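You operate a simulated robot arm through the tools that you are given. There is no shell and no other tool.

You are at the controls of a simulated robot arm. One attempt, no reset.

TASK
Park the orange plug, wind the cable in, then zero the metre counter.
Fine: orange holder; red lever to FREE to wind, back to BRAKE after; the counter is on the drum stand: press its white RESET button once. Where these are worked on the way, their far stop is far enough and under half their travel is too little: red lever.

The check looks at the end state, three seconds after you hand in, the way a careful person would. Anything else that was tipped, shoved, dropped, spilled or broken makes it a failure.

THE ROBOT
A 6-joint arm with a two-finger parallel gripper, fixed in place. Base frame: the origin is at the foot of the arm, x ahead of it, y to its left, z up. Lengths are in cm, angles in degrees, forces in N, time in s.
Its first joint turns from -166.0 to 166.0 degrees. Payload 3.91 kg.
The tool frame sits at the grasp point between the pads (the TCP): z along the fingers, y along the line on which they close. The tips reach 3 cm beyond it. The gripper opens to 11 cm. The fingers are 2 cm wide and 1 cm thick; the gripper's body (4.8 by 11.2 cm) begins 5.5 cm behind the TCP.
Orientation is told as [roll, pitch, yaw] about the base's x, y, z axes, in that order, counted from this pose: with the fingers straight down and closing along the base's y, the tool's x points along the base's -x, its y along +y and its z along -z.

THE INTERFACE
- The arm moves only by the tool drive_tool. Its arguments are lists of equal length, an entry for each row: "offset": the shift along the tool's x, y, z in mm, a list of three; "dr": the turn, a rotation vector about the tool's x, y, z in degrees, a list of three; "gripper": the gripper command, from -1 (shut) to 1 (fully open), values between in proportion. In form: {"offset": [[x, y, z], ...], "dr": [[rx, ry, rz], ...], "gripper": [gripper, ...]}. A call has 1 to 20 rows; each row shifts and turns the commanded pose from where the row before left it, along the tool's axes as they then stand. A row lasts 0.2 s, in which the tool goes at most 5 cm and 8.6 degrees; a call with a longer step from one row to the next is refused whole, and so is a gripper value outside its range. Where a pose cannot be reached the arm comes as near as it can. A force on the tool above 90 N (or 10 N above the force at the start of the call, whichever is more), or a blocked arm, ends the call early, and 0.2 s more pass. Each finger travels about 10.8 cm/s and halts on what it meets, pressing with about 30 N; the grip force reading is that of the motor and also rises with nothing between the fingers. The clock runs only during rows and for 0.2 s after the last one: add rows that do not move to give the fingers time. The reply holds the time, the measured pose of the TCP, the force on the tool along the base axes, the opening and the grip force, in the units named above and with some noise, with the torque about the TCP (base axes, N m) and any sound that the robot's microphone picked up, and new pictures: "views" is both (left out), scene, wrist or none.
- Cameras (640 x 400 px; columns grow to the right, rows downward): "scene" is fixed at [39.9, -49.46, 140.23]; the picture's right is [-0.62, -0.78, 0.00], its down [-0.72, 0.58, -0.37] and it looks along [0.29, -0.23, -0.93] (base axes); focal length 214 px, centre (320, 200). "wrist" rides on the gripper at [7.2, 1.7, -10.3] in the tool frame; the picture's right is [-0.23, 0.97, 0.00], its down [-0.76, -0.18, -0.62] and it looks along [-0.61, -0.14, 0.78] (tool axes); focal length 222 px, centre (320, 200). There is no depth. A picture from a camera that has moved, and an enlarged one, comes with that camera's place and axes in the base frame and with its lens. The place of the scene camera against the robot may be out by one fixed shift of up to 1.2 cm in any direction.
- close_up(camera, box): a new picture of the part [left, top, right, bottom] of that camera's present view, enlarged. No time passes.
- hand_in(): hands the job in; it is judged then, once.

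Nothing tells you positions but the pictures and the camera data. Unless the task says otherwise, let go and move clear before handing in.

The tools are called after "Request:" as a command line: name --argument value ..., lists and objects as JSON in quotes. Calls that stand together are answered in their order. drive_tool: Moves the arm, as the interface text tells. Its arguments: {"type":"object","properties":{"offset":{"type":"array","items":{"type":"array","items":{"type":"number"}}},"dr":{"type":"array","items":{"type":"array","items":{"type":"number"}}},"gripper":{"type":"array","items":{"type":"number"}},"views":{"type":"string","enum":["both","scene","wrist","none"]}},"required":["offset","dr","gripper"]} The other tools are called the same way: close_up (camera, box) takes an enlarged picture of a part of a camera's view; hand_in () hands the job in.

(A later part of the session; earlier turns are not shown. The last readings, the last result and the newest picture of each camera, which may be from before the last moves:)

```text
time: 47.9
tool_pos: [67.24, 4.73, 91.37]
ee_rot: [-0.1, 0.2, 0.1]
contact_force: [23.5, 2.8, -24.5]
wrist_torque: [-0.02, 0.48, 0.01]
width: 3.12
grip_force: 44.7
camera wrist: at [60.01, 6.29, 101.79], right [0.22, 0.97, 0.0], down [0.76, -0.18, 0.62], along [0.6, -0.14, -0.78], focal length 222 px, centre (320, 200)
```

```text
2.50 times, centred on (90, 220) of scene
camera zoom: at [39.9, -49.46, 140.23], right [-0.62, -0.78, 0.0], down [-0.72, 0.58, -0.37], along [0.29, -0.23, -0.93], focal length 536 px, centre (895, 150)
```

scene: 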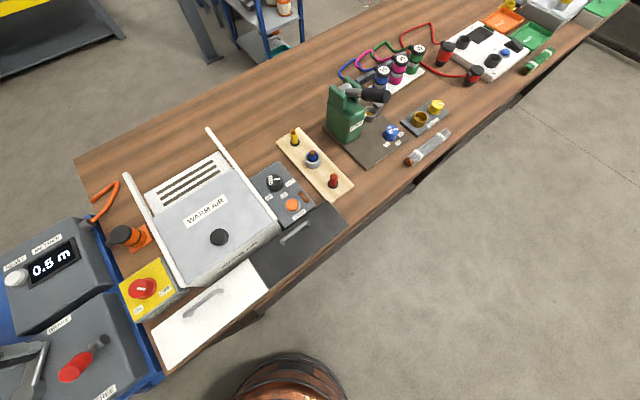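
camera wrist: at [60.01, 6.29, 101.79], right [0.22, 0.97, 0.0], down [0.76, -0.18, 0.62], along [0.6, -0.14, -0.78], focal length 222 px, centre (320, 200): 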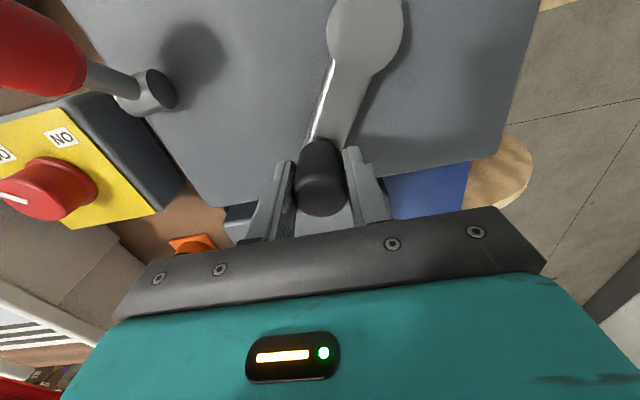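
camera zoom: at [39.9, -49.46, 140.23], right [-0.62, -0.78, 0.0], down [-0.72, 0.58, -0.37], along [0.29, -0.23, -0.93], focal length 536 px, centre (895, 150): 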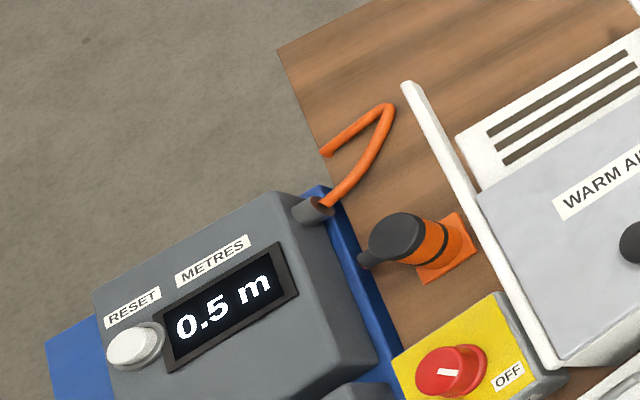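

Counter at 0.5 m and the plug is still parked. Continuing another 30°.

Request:
drive_tool --offset '[[8.1, -10, 0], [9.8, -8.5, 0], [11.1, -6.7, 0], [0, 0, 0]]' --dr '[[0, 0, 0], [0, 0, 0], [0, 0, 0], [0, 0, 0]]' --gripper '[-0.6, -0.6, -0.6, -0.6]' --views "wrist"

Request:
close_up --camera "scene" --box '[0, 140, 180, 300]'

```text
time: 48.9
tool_pos: [64.19, 1.74, 91.54]
ee_rot: [0.0, 0.2, -0.1]
contact_force: [9.1, -8.6, -17.1]
wrist_torque: [0.0, 0.25, -0.03]
width: 3.12
grip_force: 45.3
camera wrist: at [56.95, 3.52, 101.88], right [0.23, 0.97, 0.0], down [0.76, -0.18, 0.62], along [0.6, -0.14, -0.78], focal length 222 px, centre (320, 200)
```

wrist: 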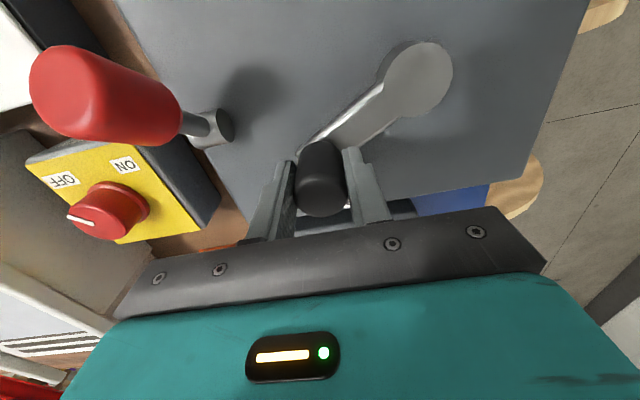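

```text
2.50 times, centred on (90, 220) of scene
camera zoom: at [39.9, -49.46, 140.23], right [-0.62, -0.78, 0.0], down [-0.72, 0.58, -0.37], along [0.29, -0.23, -0.93], focal length 536 px, centre (895, 150)
```

zoom: 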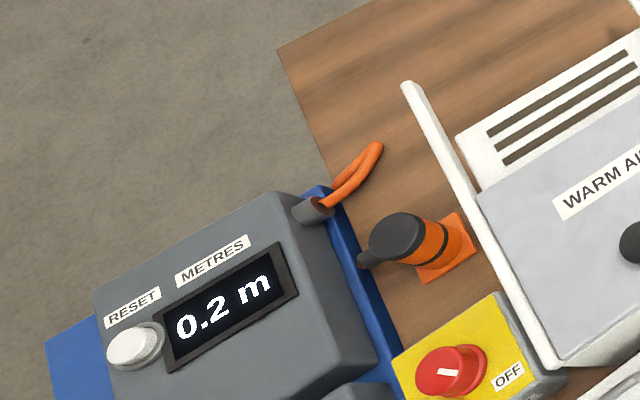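

Counter at 0.2 m with a short loop left. Another careful 10°.

Request:
drive_tool --offset '[[6.0, -2.6, 0], [6.1, -2.0, 0], [0, 0, 0]]' --dr '[[0, 0, 0], [0, 0, 0], [0, 0, 0]]' --gripper '[-0.6, -0.6, -0.6]' --views "wrist"

Request:
close_up --camera "scene" --box '[0, 140, 180, 300]'

Request:
close_up --camera "scene" --box '[70, 190, 150, 250]'

```text
time: 49.7
tool_pos: [63.04, 1.22, 91.57]
ee_rot: [0.1, 0.3, 0.1]
contact_force: [2.3, -10.3, -8.4]
wrist_torque: [-0.1, 0.74, 0.0]
width: 3.1
grip_force: 44.8
camera wrist: at [55.66, 3.0, 101.88], right [0.23, 0.97, 0.0], down [0.76, -0.18, 0.62], along [0.6, -0.14, -0.78], focal length 222 px, centre (320, 200)
```

wrist: 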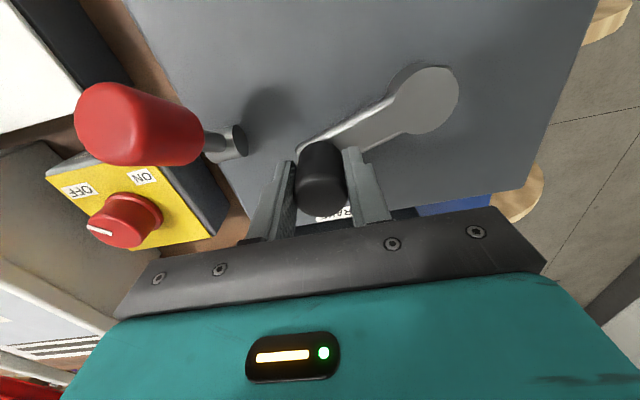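

```text
2.50 times, centred on (90, 220) of scene
camera zoom: at [39.9, -49.46, 140.23], right [-0.62, -0.78, 0.0], down [-0.72, 0.58, -0.37], along [0.29, -0.23, -0.93], focal length 536 px, centre (895, 150)
```

zoom: 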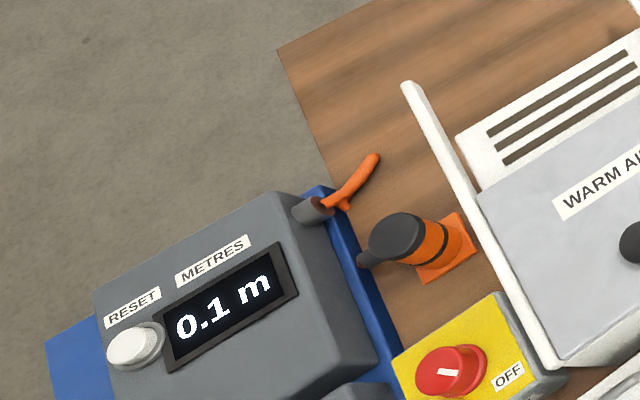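

```text
6.67 times, centred on (110, 220) of scene
camera zoom: at [39.9, -49.46, 140.23], right [-0.62, -0.78, 0.0], down [-0.72, 0.58, -0.37], along [0.29, -0.23, -0.93], focal length 1430 px, centre (1720, 67)
```

zoom: 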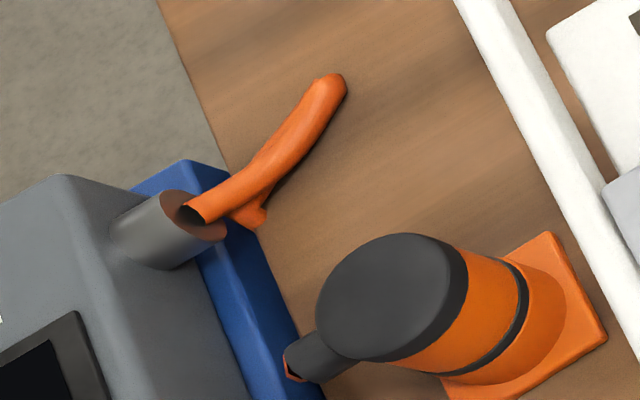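

Counter at 0.1 m. The loop is still slack, so I'll turn a few more degrees.

Request:
drive_tool --offset '[[4.4, -1.2, 0], [4.4, -0.8, 0], [0, 0, 0]]' --dr '[[0, 0, 0], [0, 0, 0], [0, 0, 0]]' --gripper '[-0.6, -0.6, -0.6]' --views "none"

Request:
close_up --camera "scene" --box '[0, 140, 180, 300]'

Request:
close_up --camera "scene" --box '[70, 190, 150, 250]'

```text
time: 50.5
tool_pos: [62.07, 1.13, 91.59]
ee_rot: [0.0, 0.2, 0.0]
contact_force: [1.6, -15.4, 8.0]
wrist_torque: [-0.2, 0.17, -0.03]
width: 3.11
grip_force: 44.6
```

```text
2.50 times, centred on (90, 220) of scene
camera zoom: at [39.9, -49.46, 140.23], right [-0.62, -0.78, 0.0], down [-0.72, 0.58, -0.37], along [0.29, -0.23, -0.93], focal length 536 px, centre (895, 150)
```

zoom: 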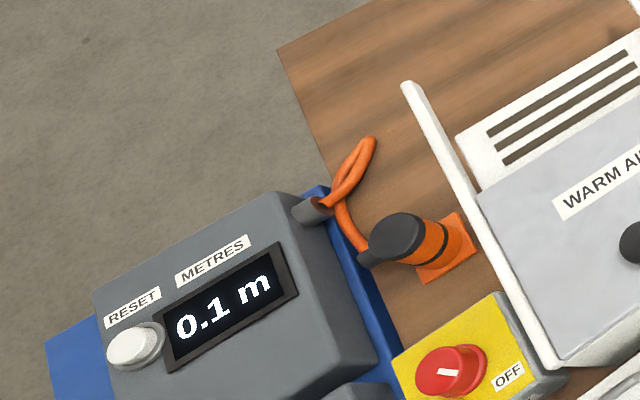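

```text
6.67 times, centred on (110, 220) of scene
camera zoom: at [39.9, -49.46, 140.23], right [-0.62, -0.78, 0.0], down [-0.72, 0.58, -0.37], along [0.29, -0.23, -0.93], focal length 1430 px, centre (1720, 67)
```

zoom: 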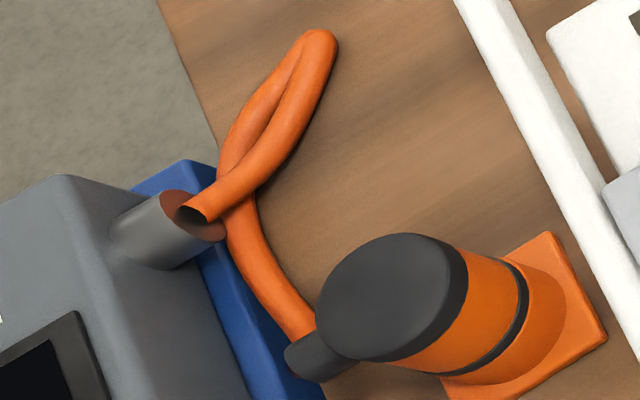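

Counter still 0.1 m and the cable now runs from the outlet through a loop to the stub, so there is slack left. A few more degrees, watching the force.

Request:
drive_tool --offset '[[4.5, -1.0, 0], [4.5, -0.7, 0], [0, 0, 0]]' --dr '[[0, 0, 0], [0, 0, 0], [0, 0, 0]]' --gripper '[-0.6, -0.6, -0.6]' --views "none"

Request:
close_up --camera "scene" --box '[0, 140, 180, 300]'

Request:
close_up --camera "scene" --box '[70, 190, 150, 250]'

```text
time: 51.3
tool_pos: [61.19, 1.0, 91.5]
ee_rot: [0.0, 0.3, 0.0]
contact_force: [0.3, -10.9, 8.4]
wrist_torque: [-0.08, 0.42, -0.04]
width: 3.1
grip_force: 44.8
```

```text
2.50 times, centred on (90, 220) of scene
camera zoom: at [39.9, -49.46, 140.23], right [-0.62, -0.78, 0.0], down [-0.72, 0.58, -0.37], along [0.29, -0.23, -0.93], focal length 536 px, centre (895, 150)
```

zoom: 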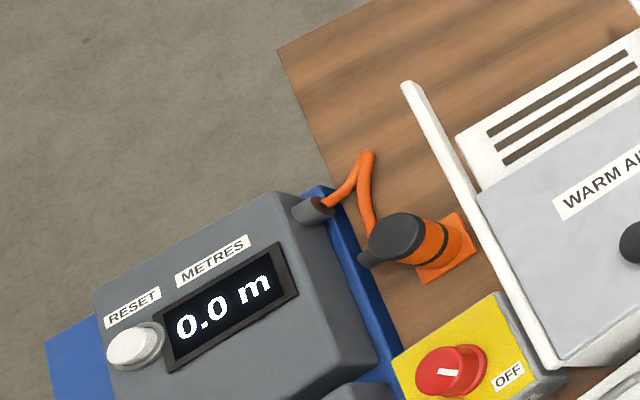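

```text
6.67 times, centred on (110, 220) of scene
camera zoom: at [39.9, -49.46, 140.23], right [-0.62, -0.78, 0.0], down [-0.72, 0.58, -0.37], along [0.29, -0.23, -0.93], focal length 1430 px, centre (1720, 67)
```

zoom: 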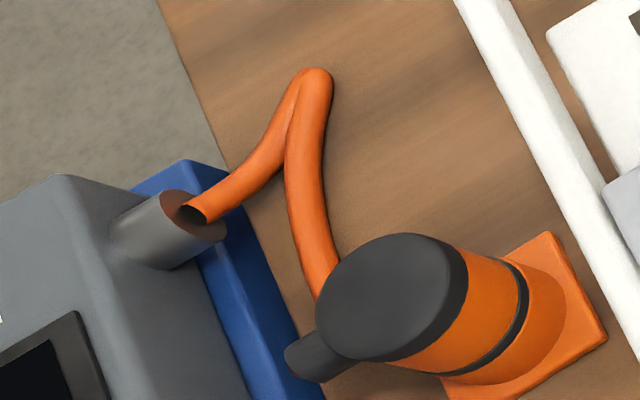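

Counter at 0.0 m and the cable still has slack. I'll turn a little more to see whether there is a stop, watching the plug.

Request:
drive_tool --offset '[[3.9, 0, 0], [3.9, 0.2, 0], [0, 0, 0]]' --dr '[[0, 0, 0], [0, 0, 0], [0, 0, 0]]' --gripper '[-0.6, -0.6, -0.6]' --views "none"

Request:
close_up --camera "scene" --box '[0, 140, 180, 300]'

Request:
close_up --camera "scene" --box '[70, 190, 150, 250]'

```text
time: 52.1
tool_pos: [60.3, 1.02, 91.56]
ee_rot: [0.0, 0.2, -0.1]
contact_force: [-2.0, -5.8, 16.7]
wrist_torque: [-0.01, 0.27, -0.03]
width: 3.09
grip_force: 45.4
```

```text
2.50 times, centred on (90, 220) of scene
camera zoom: at [39.9, -49.46, 140.23], right [-0.62, -0.78, 0.0], down [-0.72, 0.58, -0.37], along [0.29, -0.23, -0.93], focal length 536 px, centre (895, 150)
```

zoom: 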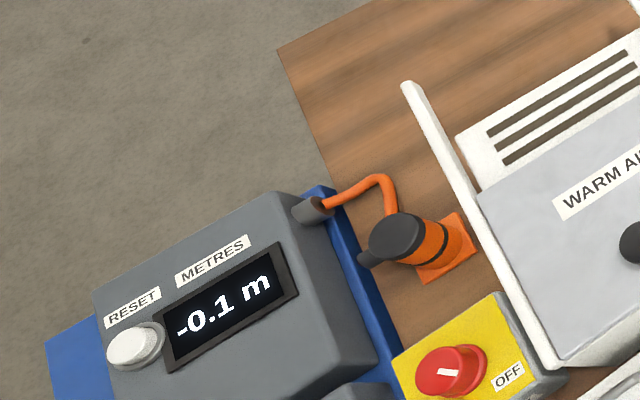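

```text
6.67 times, centred on (110, 220) of scene
camera zoom: at [39.9, -49.46, 140.23], right [-0.62, -0.78, 0.0], down [-0.72, 0.58, -0.37], along [0.29, -0.23, -0.93], focal length 1430 px, centre (1720, 67)
```

zoom: 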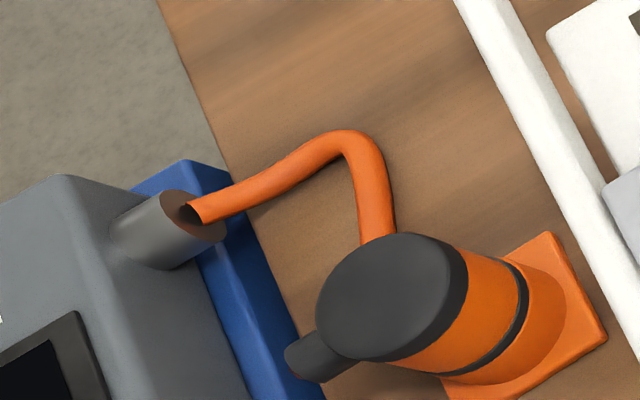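

The counter now reads -0.1 m, so it is only a relative count. A little slack remains around the plug, and I'll take in a few more centimetres.

Request:
drive_tool --offset '[[3.2, 0.3, 0], [3.3, 0.4, 0], [0, 0, 0]]' --dr '[[0, 0, 0], [0, 0, 0], [0, 0, 0]]' --gripper '[-0.6, -0.6, -0.6]' --views "none"

Request:
close_up --camera "scene" --box '[0, 140, 180, 300]'

Request:
close_up --camera "scene" --box '[70, 190, 150, 250]'

```text
time: 52.9
tool_pos: [59.67, 0.99, 91.51]
ee_rot: [-0.1, 0.3, -0.1]
contact_force: [5.0, -7.5, 9.4]
wrist_torque: [0.01, -0.18, -0.01]
width: 3.11
grip_force: 45.2
```

```text
2.50 times, centred on (90, 220) of scene
camera zoom: at [39.9, -49.46, 140.23], right [-0.62, -0.78, 0.0], down [-0.72, 0.58, -0.37], along [0.29, -0.23, -0.93], focal length 536 px, centre (895, 150)
```

zoom: 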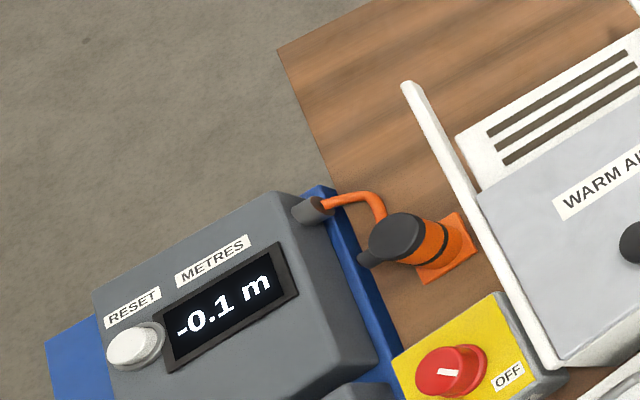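

```text
6.67 times, centred on (110, 220) of scene
camera zoom: at [39.9, -49.46, 140.23], right [-0.62, -0.78, 0.0], down [-0.72, 0.58, -0.37], along [0.29, -0.23, -0.93], focal length 1430 px, centre (1720, 67)
```

zoom: 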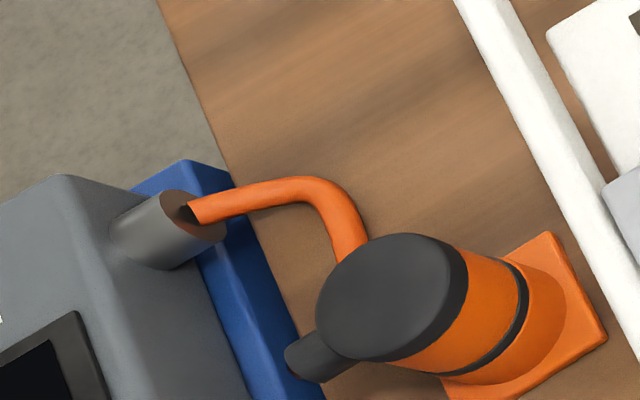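

Nearly wound in. One more small turn of about 4° to take up the last slack.

Request:
drive_tool --offset '[[2.6, 0.5, 0], [2.6, 0.5, 0], [0, 0, 0]]' --dr '[[0, 0, 0], [0, 0, 0], [0, 0, 0]]' --gripper '[-0.6, -0.6, -0.6]' --views "none"

Request:
close_up --camera "scene" --box '[0, 140, 180, 300]'

Request:
close_up --camera "scene" --box '[70, 190, 150, 250]'

```text
time: 53.7
tool_pos: [59.32, 1.18, 91.42]
ee_rot: [-0.1, 0.3, 0.0]
contact_force: [36.5, -31.2, 3.9]
wrist_torque: [-0.38, -0.66, -0.13]
width: 3.15
grip_force: 45.3
```

```text
2.50 times, centred on (90, 220) of scene
camera zoom: at [39.9, -49.46, 140.23], right [-0.62, -0.78, 0.0], down [-0.72, 0.58, -0.37], along [0.29, -0.23, -0.93], focal length 536 px, centre (895, 150)
```

zoom: 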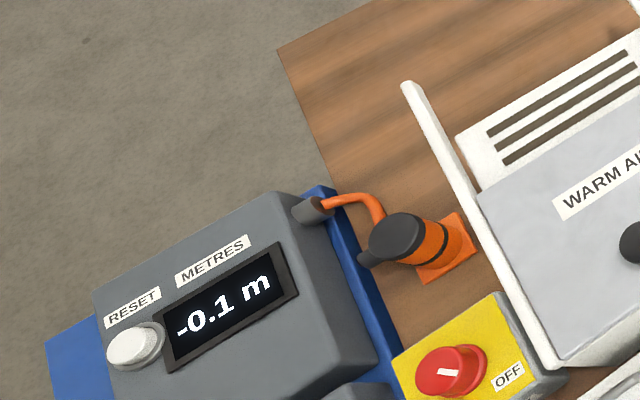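

```text
6.67 times, centred on (110, 220) of scene
camera zoom: at [39.9, -49.46, 140.23], right [-0.62, -0.78, 0.0], down [-0.72, 0.58, -0.37], along [0.29, -0.23, -0.93], focal length 1430 px, centre (1720, 67)
```

zoom: 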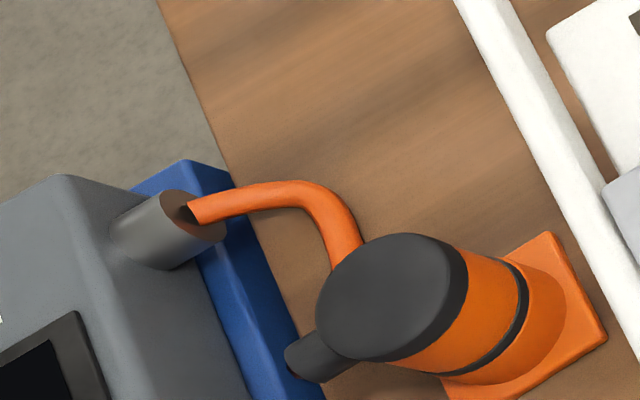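

The force rose sharply, so the crank is at its end stop and the cable is fully wound in with the plug still parked. Releasing the handle and rising.

Request:
drive_tool --offset '[[-1.0, 0, 0], [0, 0, 0], [0, 0, 0], [0, 0, -25], [0, 0, -40], [0, 0, -40], [0, 0, -40], [0, 0, -40], [0, 0, 0]]' --dr '[[0, 0, 0], [0, 0, 0], [0, 0, 0], [0, 0, 0], [0, 0, 0], [0, 0, 0], [0, 0, 0], [0, 0, 0], [0, 0, 0]]' --gripper '[-0.6, 0.0, 0.0, 0.0, 0.0, 0.0, 0.0, 0.0, 0.0]'

Request:
close_up --camera "scene" --box '[0, 220, 180, 400]'

Request:
close_up --camera "wrist" --box '[160, 0, 480, 200]'

```text
time: 55.7
tool_pos: [59.32, 1.21, 110.01]
ee_rot: [0.0, 0.3, 0.0]
contact_force: [-0.3, 0.1, 0.5]
wrist_torque: [-0.01, -0.01, 0.0]
width: 5.5
grip_force: 0.0
camera wrist: at [52.1, 2.88, 120.4], right [0.23, 0.97, 0.0], down [0.76, -0.18, 0.62], along [0.6, -0.14, -0.78], focal length 222 px, centre (320, 200)
```

scene: 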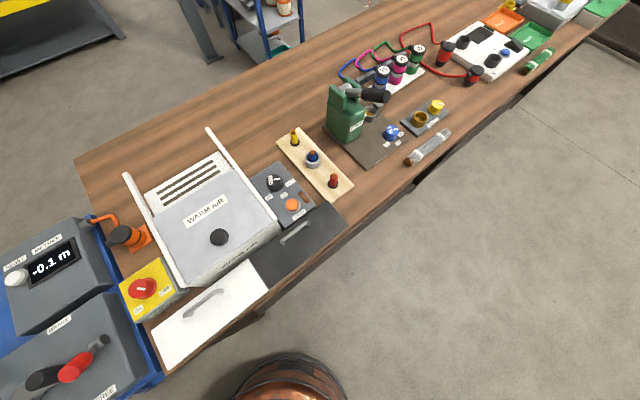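
wrist: 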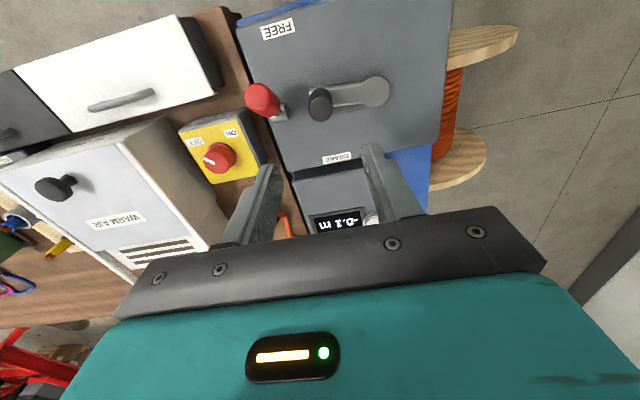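

```text
2.22 times, centred on (90, 310) of scene
camera zoom: at [39.9, -49.46, 140.23], right [-0.62, -0.78, 0.0], down [-0.72, 0.58, -0.37], along [0.29, -0.23, -0.93], focal length 477 px, centre (831, -44)
```

zoom: 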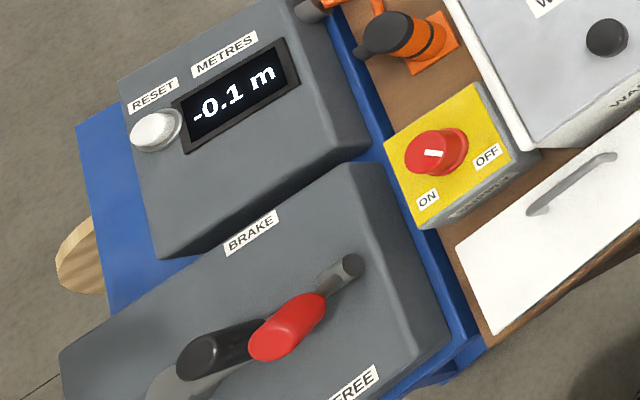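

```text
2.00 times, centred on (320, 100) of wrist
camera zoom: at [52.1, 2.88, 120.4], right [0.23, 0.97, 0.0], down [0.76, -0.18, 0.62], along [0.6, -0.14, -0.78], focal length 444 px, centre (320, 400)
```

zoom: 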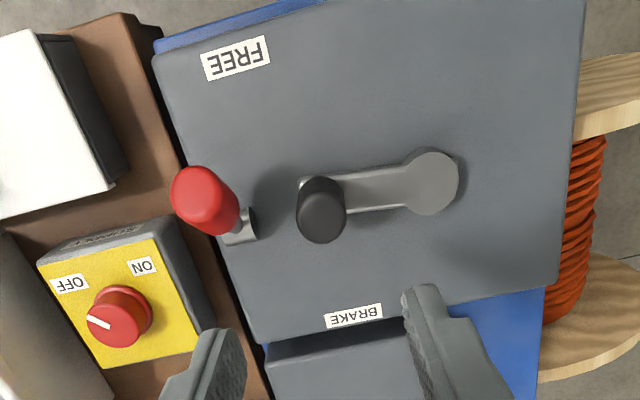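

The crank is released and clear. Now I'll bring the closed fingers to the -x side of the red lever to push it back to BRAKE.

Request:
drive_tool --offset '[[35, -33, 0], [35, -33, 0], [0, 0, 43], [0, 0, 43], [0, 0, 43], [0, 0, 42], [0, 0, 0]]' --dr '[[0, 0, 0], [0, 0, 0], [0, 0, 0], [0, 0, 0], [0, 0, 0], [0, 0, 0], [0, 0, 0]]' --gripper '[-1, -1, -1, -1, -1, -1, -1]'

Request:
close_up --camera "scene" --box '[0, 220, 180, 400]'

```text
time: 57.3
tool_pos: [52.2, -5.17, 92.91]
ee_rot: [0.0, 0.2, 0.0]
contact_force: [-0.9, -0.5, 0.3]
wrist_torque: [-0.02, 0.01, 0.01]
width: 0.01
grip_force: 29.8
camera wrist: at [45.02, -3.58, 103.25], right [0.23, 0.97, 0.0], down [0.76, -0.18, 0.62], along [0.6, -0.14, -0.78], focal length 222 px, centre (320, 200)
```

scene: 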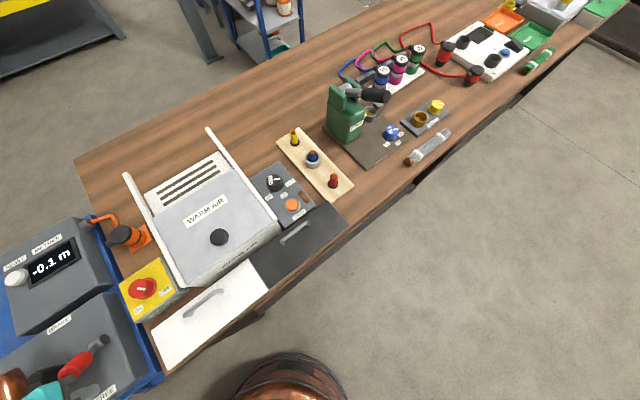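
wrist: 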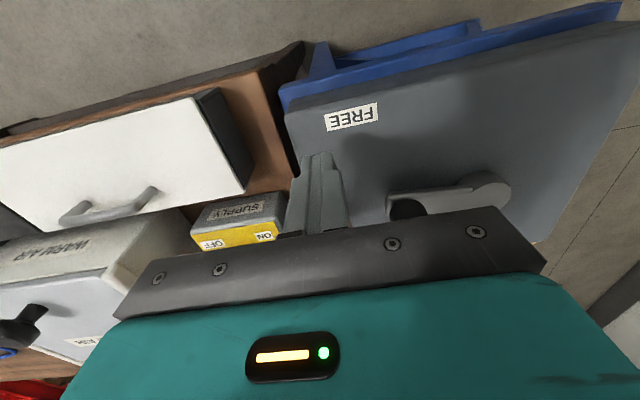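

```text
2.22 times, centred on (90, 310) of scene
camera zoom: at [39.9, -49.46, 140.23], right [-0.62, -0.78, 0.0], down [-0.72, 0.58, -0.37], along [0.29, -0.23, -0.93], focal length 477 px, centre (831, -44)
```

zoom: 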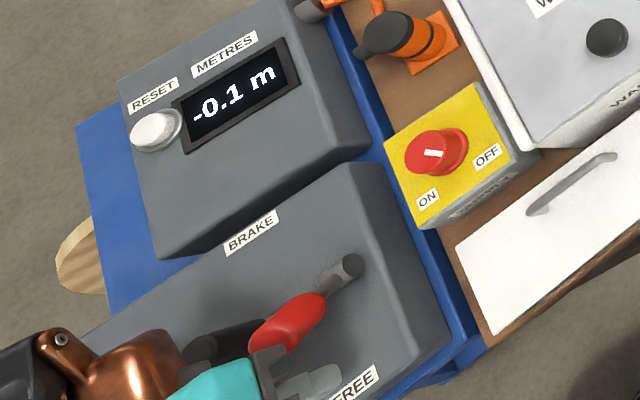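

In position. Pushing the lever back toward +x.

Request:
drive_tool --offset '[[-8, -1, 0], [-8, -1, 0], [-8, 0, 0], [-8, 0, 0], [-8, 0, 0], [-8, 0, 0], [-8, 0, 0], [-8, 0, 0], [-8, 0, 0], [0, 0, 0]]' --dr '[[0, 0, 0], [0, 0, 0], [0, 0, 0], [0, 0, 0], [0, 0, 0], [0, 0, 0], [0, 0, 0], [0, 0, 0], [0, 0, 0], [0, 0, 0]]' --gripper '[-1, -1, -1, -1, -1, -1, -1, -1, -1, -1]'

Request:
drive_tool --offset '[[-4, 0, 0], [-4, 0, 0], [-4, 0, 0], [-4, 0, 0], [0, 0, 0]]' --dr '[[0, 0, 0], [0, 0, 0], [0, 0, 0], [0, 0, 0], [0, 0, 0]]' --gripper '[-1, -1, -1, -1, -1]'

Request:
close_up --camera "scene" --box '[0, 220, 180, 400]'

```text
time: 59.5
tool_pos: [59.54, -5.58, 92.99]
ee_rot: [0.1, 0.2, 0.0]
contact_force: [0.2, -0.6, 0.5]
wrist_torque: [-0.03, -0.05, 0.01]
width: 0.0
grip_force: 29.7
camera wrist: at [52.31, -3.89, 103.27], right [0.23, 0.97, 0.0], down [0.76, -0.18, 0.62], along [0.6, -0.14, -0.78], focal length 222 px, centre (320, 200)
```

scene: 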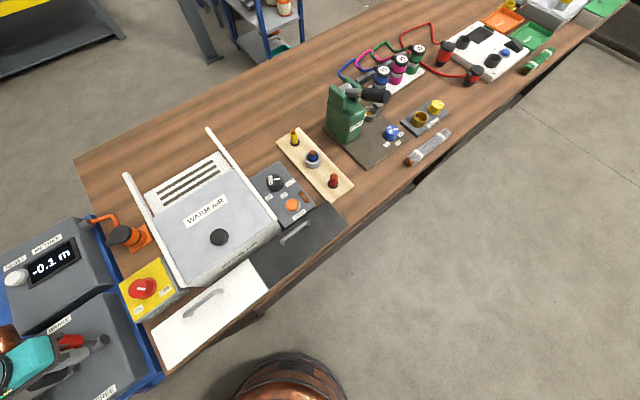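
wrist: 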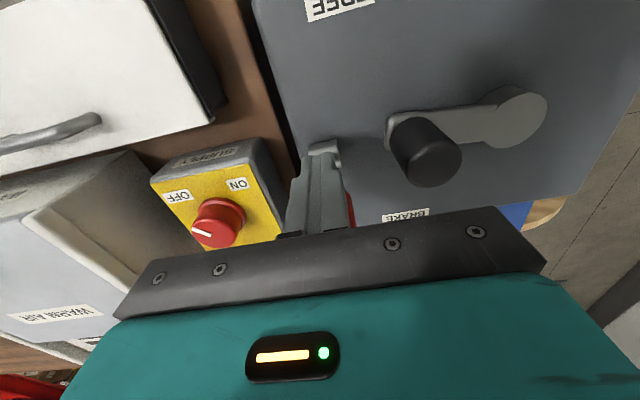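

```text
time: 60.7
tool_pos: [61.0, -5.74, 92.87]
ee_rot: [0.1, 0.2, -0.1]
contact_force: [-5.3, 0.4, 0.5]
wrist_torque: [0.03, 0.11, 0.04]
width: 0.0
grip_force: 29.7
camera wrist: at [53.87, -3.92, 103.26], right [0.23, 0.97, 0.0], down [0.76, -0.18, 0.62], along [0.6, -0.14, -0.78], focal length 222 px, centre (320, 200)
```

scene: 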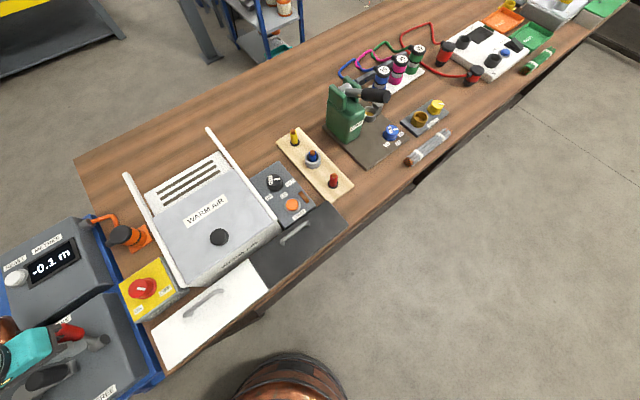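
wrist: 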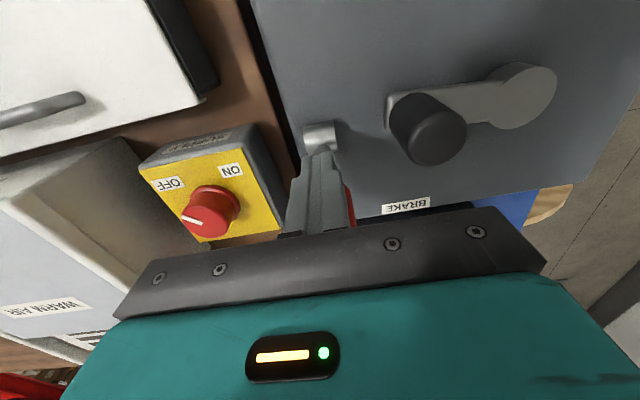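

```text
2.22 times, centred on (90, 310) of scene
camera zoom: at [39.9, -49.46, 140.23], right [-0.62, -0.78, 0.0], down [-0.72, 0.58, -0.37], along [0.29, -0.23, -0.93], focal length 477 px, centre (831, -44)
```

zoom: 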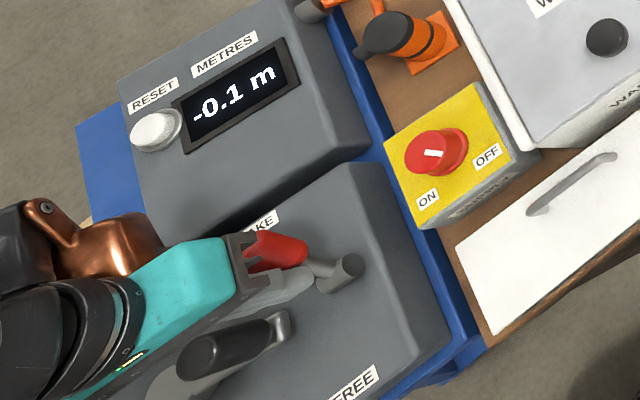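

Almost at the original BRAKE position. A little more, until firm contact.

Request:
drive_tool --offset '[[-2, 0, 0], [-2, 0, 0], [0, 0, 0]]' --dr '[[0, 0, 0], [0, 0, 0], [0, 0, 0]]' --gripper '[-1, -1, -1]' --views "none"

```text
time: 61.5
tool_pos: [61.21, -5.53, 92.94]
ee_rot: [0.0, 0.4, 0.1]
contact_force: [-55.2, 2.3, -16.1]
wrist_torque: [0.05, 1.45, 0.05]
width: 0.0
grip_force: 30.1
```

The lever is hard against the BRAKE stop. Backing off and rising, then moving to view the RESET button.

Request:
drive_tool --offset '[[15, 0, 0], [15, 0, 0], [0, 0, -40], [0, 0, -40], [0, 0, -40], [-45, 12, 0], [-45, 12, 0], [-45, 12, 0], [-45, 12, 0], [0, 0, 0]]' --dr '[[0, 0, 0], [0, 0, 0], [0, 0, 0], [0, 0, 0], [0, 0, 0], [0, 0, 0], [0, 0, 0], [0, 0, 0], [0, 0, 0], [0, 0, 0]]' --gripper '[-1, -1, -1, -1, -1, -1, -1, -1, -1, -1]'

Request:
close_up --camera "wrist" --box '[240, 0, 560, 200]'

Request:
close_up --camera "scene" --box '[0, 220, 180, 400]'

```text
time: 63.7
tool_pos: [76.82, -0.77, 104.66]
ee_rot: [-0.1, 0.2, 0.0]
contact_force: [0.7, 0.1, 0.3]
wrist_torque: [-0.03, -0.01, -0.01]
width: 0.0
grip_force: 30.1
camera wrist: at [69.5, 0.99, 115.05], right [0.23, 0.97, 0.0], down [0.76, -0.18, 0.62], along [0.6, -0.14, -0.78], focal length 222 px, centre (320, 200)
```

scene: 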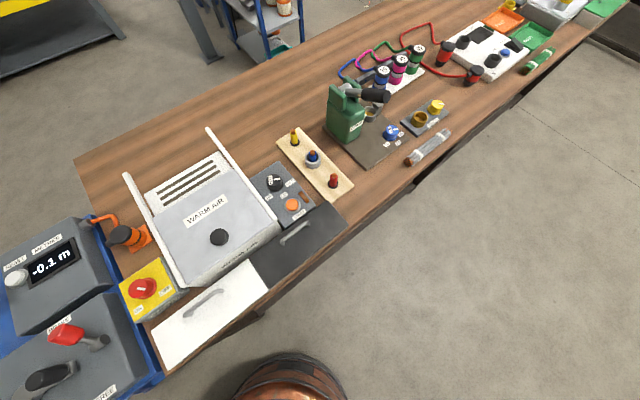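
wrist: 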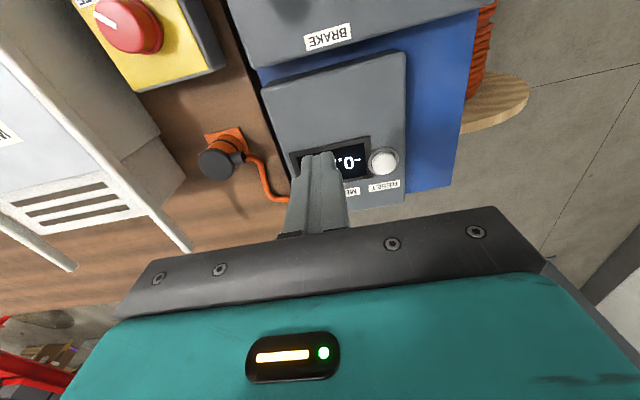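

```text
2.00 times, centred on (400, 100) of wrist
camera zoom: at [69.5, 0.99, 115.05], right [0.23, 0.97, 0.0], down [0.76, -0.18, 0.62], along [0.6, -0.14, -0.78], focal length 444 px, centre (160, 400)
```

zoom: 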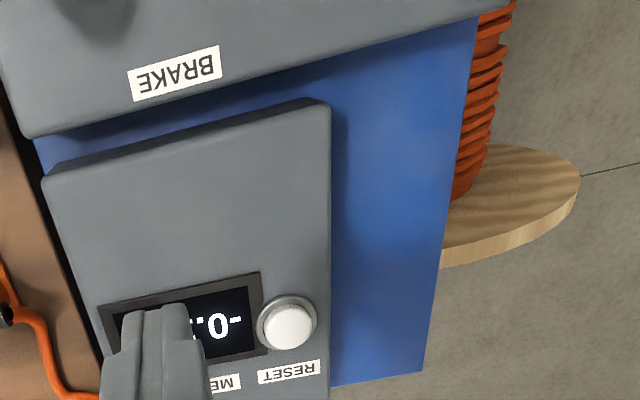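

```text
2.22 times, centred on (90, 310) of scene
camera zoom: at [39.9, -49.46, 140.23], right [-0.62, -0.78, 0.0], down [-0.72, 0.58, -0.37], along [0.29, -0.23, -0.93], focal length 477 px, centre (831, -44)
```

zoom: 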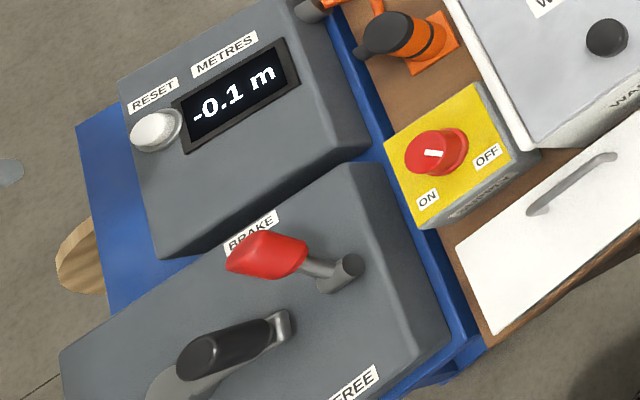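

The lever is back at BRAKE and the crank stayed put. The RESET button is at about (87.5, 6.55, 86). Moving the closed fingers above it.

Request:
drive_tool --offset '[[-26.7, 18.3, 16.7], [-26.7, 18.3, 16.7], [-26.7, 18.3, 16.7], [-26.7, 18.3, 16.7], [0, 0, 0]]' --dr '[[0, 0, 0], [0, 0, 0], [0, 0, 0], [0, 0, 0], [0, 0, 0]]' --gripper '[-1, -1, -1, -1, -1]'

Request:
close_up --camera "wrist" --box '[220, 60, 420, 240]'

Request:
close_up --camera "scene" --box '[0, 220, 100, 320]'

```text
time: 64.9
tool_pos: [87.21, 6.36, 98.03]
ee_rot: [0.0, 0.3, -0.1]
contact_force: [0.5, 0.0, 0.0]
wrist_torque: [0.0, 0.01, 0.01]
width: 0.01
grip_force: 30.0
camera wrist: at [80.08, 8.15, 108.47], right [0.23, 0.97, 0.0], down [0.76, -0.18, 0.62], along [0.6, -0.14, -0.78], focal length 222 px, centre (320, 200)
```

scene: 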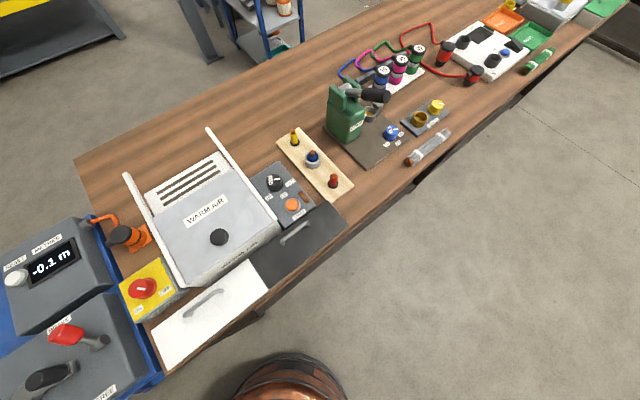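
wrist: 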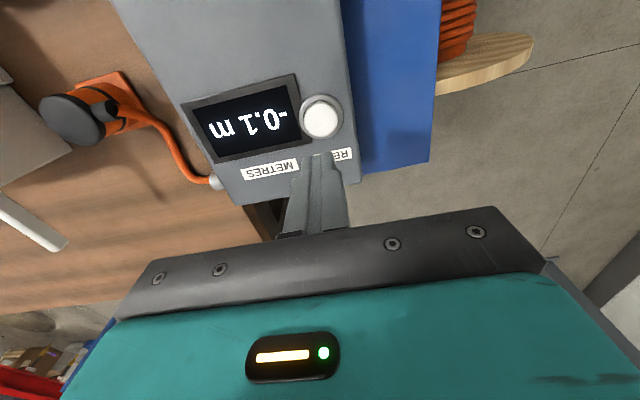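

```text
2.22 times, centred on (320, 150) of wrist
camera zoom: at [80.08, 8.15, 108.47], right [0.23, 0.97, 0.0], down [0.76, -0.18, 0.62], along [0.6, -0.14, -0.78], focal length 494 px, centre (320, 311)
```

zoom: 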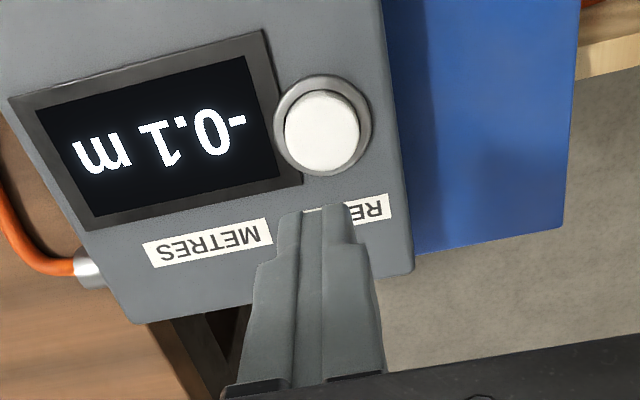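

```text
4.00 times, centred on (50, 270) of scene
camera zoom: at [39.9, -49.46, 140.23], right [-0.62, -0.78, 0.0], down [-0.72, 0.58, -0.37], along [0.29, -0.23, -0.93], focal length 858 px, centre (1400, -80)
```

zoom: 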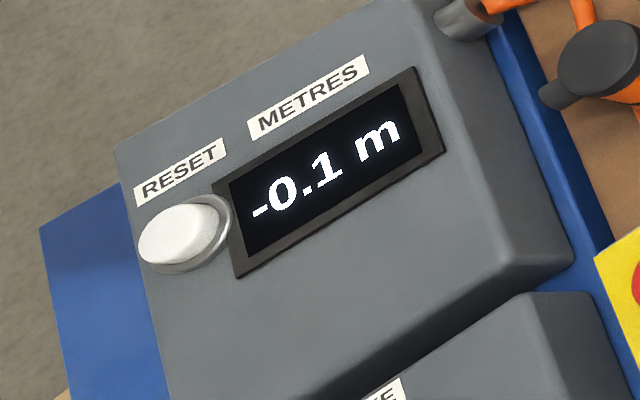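

Aligned with the button at (87.3, 6.6). Descending near it, then pressing in small steps.

Request:
drive_tool --offset '[[-1, 2, 37], [0, 0, 36], [0, 0, 0]]' --dr '[[0, 0, 0], [0, 0, 0], [0, 0, 0]]' --gripper '[-1, -1, -1]' --views "wrist"

Request:
close_up --camera "scene" --box '[0, 220, 100, 320]'

```text
time: 65.7
tool_pos: [87.32, 6.67, 90.85]
ee_rot: [0.0, 0.3, 0.1]
contact_force: [-0.7, 0.5, 0.4]
wrist_torque: [-0.01, 0.01, 0.03]
width: 0.01
grip_force: 29.5
camera wrist: at [80.06, 8.38, 101.2], right [0.23, 0.97, 0.0], down [0.76, -0.18, 0.62], along [0.6, -0.14, -0.78], focal length 222 px, centre (320, 200)
```

wrist: 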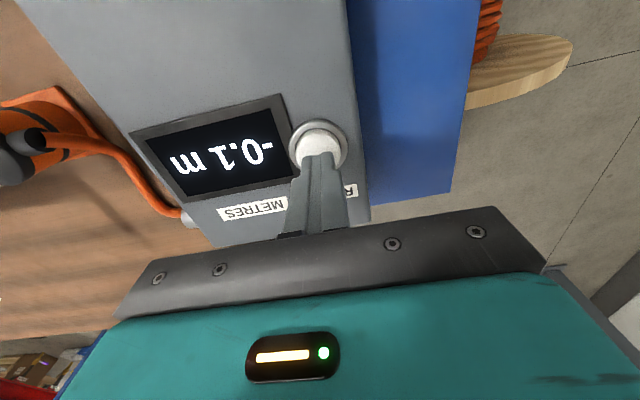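

```text
4.00 times, centred on (50, 270) of scene
camera zoom: at [39.9, -49.46, 140.23], right [-0.62, -0.78, 0.0], down [-0.72, 0.58, -0.37], along [0.29, -0.23, -0.93], focal length 858 px, centre (1400, -80)
```

zoom: 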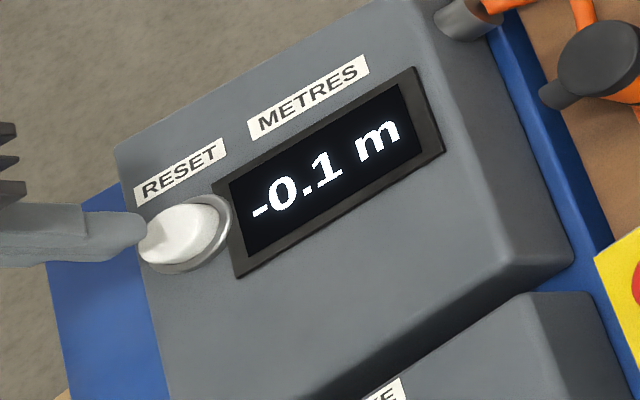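

Request:
drive_tool --offset '[[0, 0, 4], [0, 0, 4], [0, 0, 0]]' --dr '[[0, 0, 0], [0, 0, 0], [0, 0, 0]]' --gripper '[-1, -1, -1]' --views "none"

Request:
close_up --camera "scene" --box '[0, 220, 100, 320]'

```text
time: 66.5
tool_pos: [87.3, 6.71, 89.95]
ee_rot: [0.1, 0.3, -0.1]
contact_force: [0.2, 0.6, 0.8]
wrist_torque: [-0.02, 0.02, -0.01]
width: 0.0
grip_force: 30.4
```

```text
4.00 times, centred on (50, 270) of scene
camera zoom: at [39.9, -49.46, 140.23], right [-0.62, -0.78, 0.0], down [-0.72, 0.58, -0.37], along [0.29, -0.23, -0.93], focal length 858 px, centre (1400, -80)
```

zoom: 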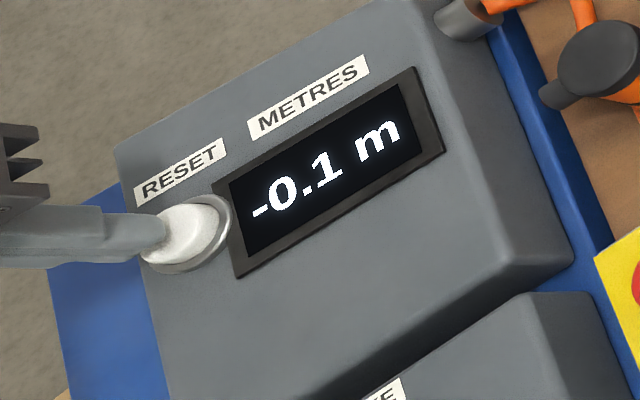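

The tip is just above the button with no contact yet and the counter still reads -0.1. Continuing down in 2 mm steps.

Request:
drive_tool --offset '[[0, 0, 2], [0, 0, 2], [0, 0, 0]]' --dr '[[0, 0, 0], [0, 0, 0], [0, 0, 0]]' --gripper '[-1, -1, -1]' --views "none"

Request:
close_up --camera "scene" --box '[0, 220, 100, 320]'

```text
time: 67.3
tool_pos: [87.3, 6.84, 89.57]
ee_rot: [-0.1, 0.3, 0.0]
contact_force: [-0.6, 0.1, 1.1]
wrist_torque: [0.03, -0.02, 0.03]
width: 0.0
grip_force: 29.7
```

```text
4.00 times, centred on (50, 270) of scene
camera zoom: at [39.9, -49.46, 140.23], right [-0.62, -0.78, 0.0], down [-0.72, 0.58, -0.37], along [0.29, -0.23, -0.93], focal length 858 px, centre (1400, -80)
```

zoom: 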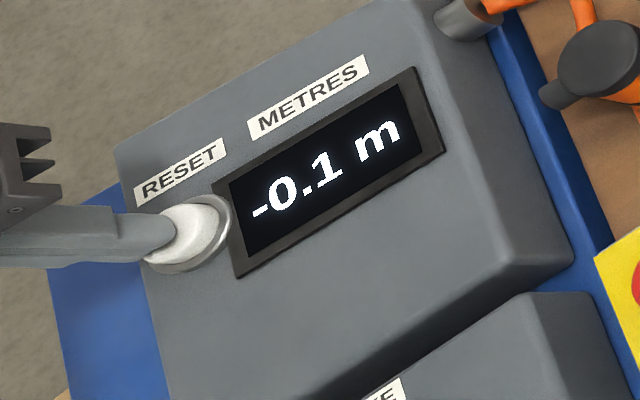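

No contact yet. Continuing down.

Request:
drive_tool --offset '[[0, 0, 2], [0, 0, 2], [0, 0, 0]]' --dr '[[0, 0, 0], [0, 0, 0], [0, 0, 0]]' --gripper '[-1, -1, -1]' --views "none"

Request:
close_up --camera "scene" --box '[0, 220, 100, 320]'

```text
time: 68.1
tool_pos: [87.14, 6.76, 89.22]
ee_rot: [-0.1, 0.2, 0.1]
contact_force: [0.6, 0.1, 0.8]
wrist_torque: [-0.01, 0.01, 0.0]
width: 0.02
grip_force: 30.3
```

```text
4.00 times, centred on (50, 270) of scene
camera zoom: at [39.9, -49.46, 140.23], right [-0.62, -0.78, 0.0], down [-0.72, 0.58, -0.37], along [0.29, -0.23, -0.93], focal length 858 px, centre (1400, -80)
```

zoom: 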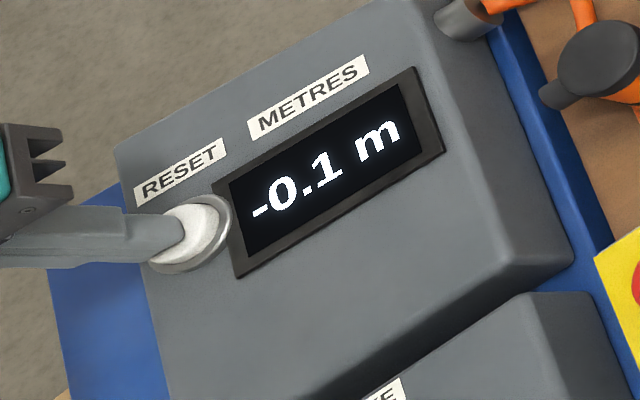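

Request:
drive_tool --offset '[[0, 0, 2], [0, 0, 2], [0, 0, 0]]' --dr '[[0, 0, 0], [0, 0, 0], [0, 0, 0]]' --gripper '[-1, -1, -1]' --views "none"

Request:
close_up --camera "scene" --box '[0, 220, 100, 320]'

```text
time: 68.9
tool_pos: [87.31, 6.63, 88.85]
ee_rot: [0.0, 0.1, 0.0]
contact_force: [-0.1, -0.4, 2.8]
wrist_torque: [-0.01, 0.02, -0.01]
width: 0.01
grip_force: 29.8
heard: click
```

```text
4.00 times, centred on (50, 270) of scene
camera zoom: at [39.9, -49.46, 140.23], right [-0.62, -0.78, 0.0], down [-0.72, 0.58, -0.37], along [0.29, -0.23, -0.93], focal length 858 px, centre (1400, -80)
```

zoom: 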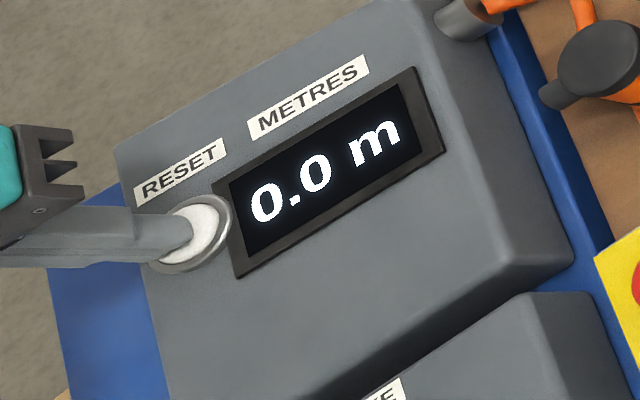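

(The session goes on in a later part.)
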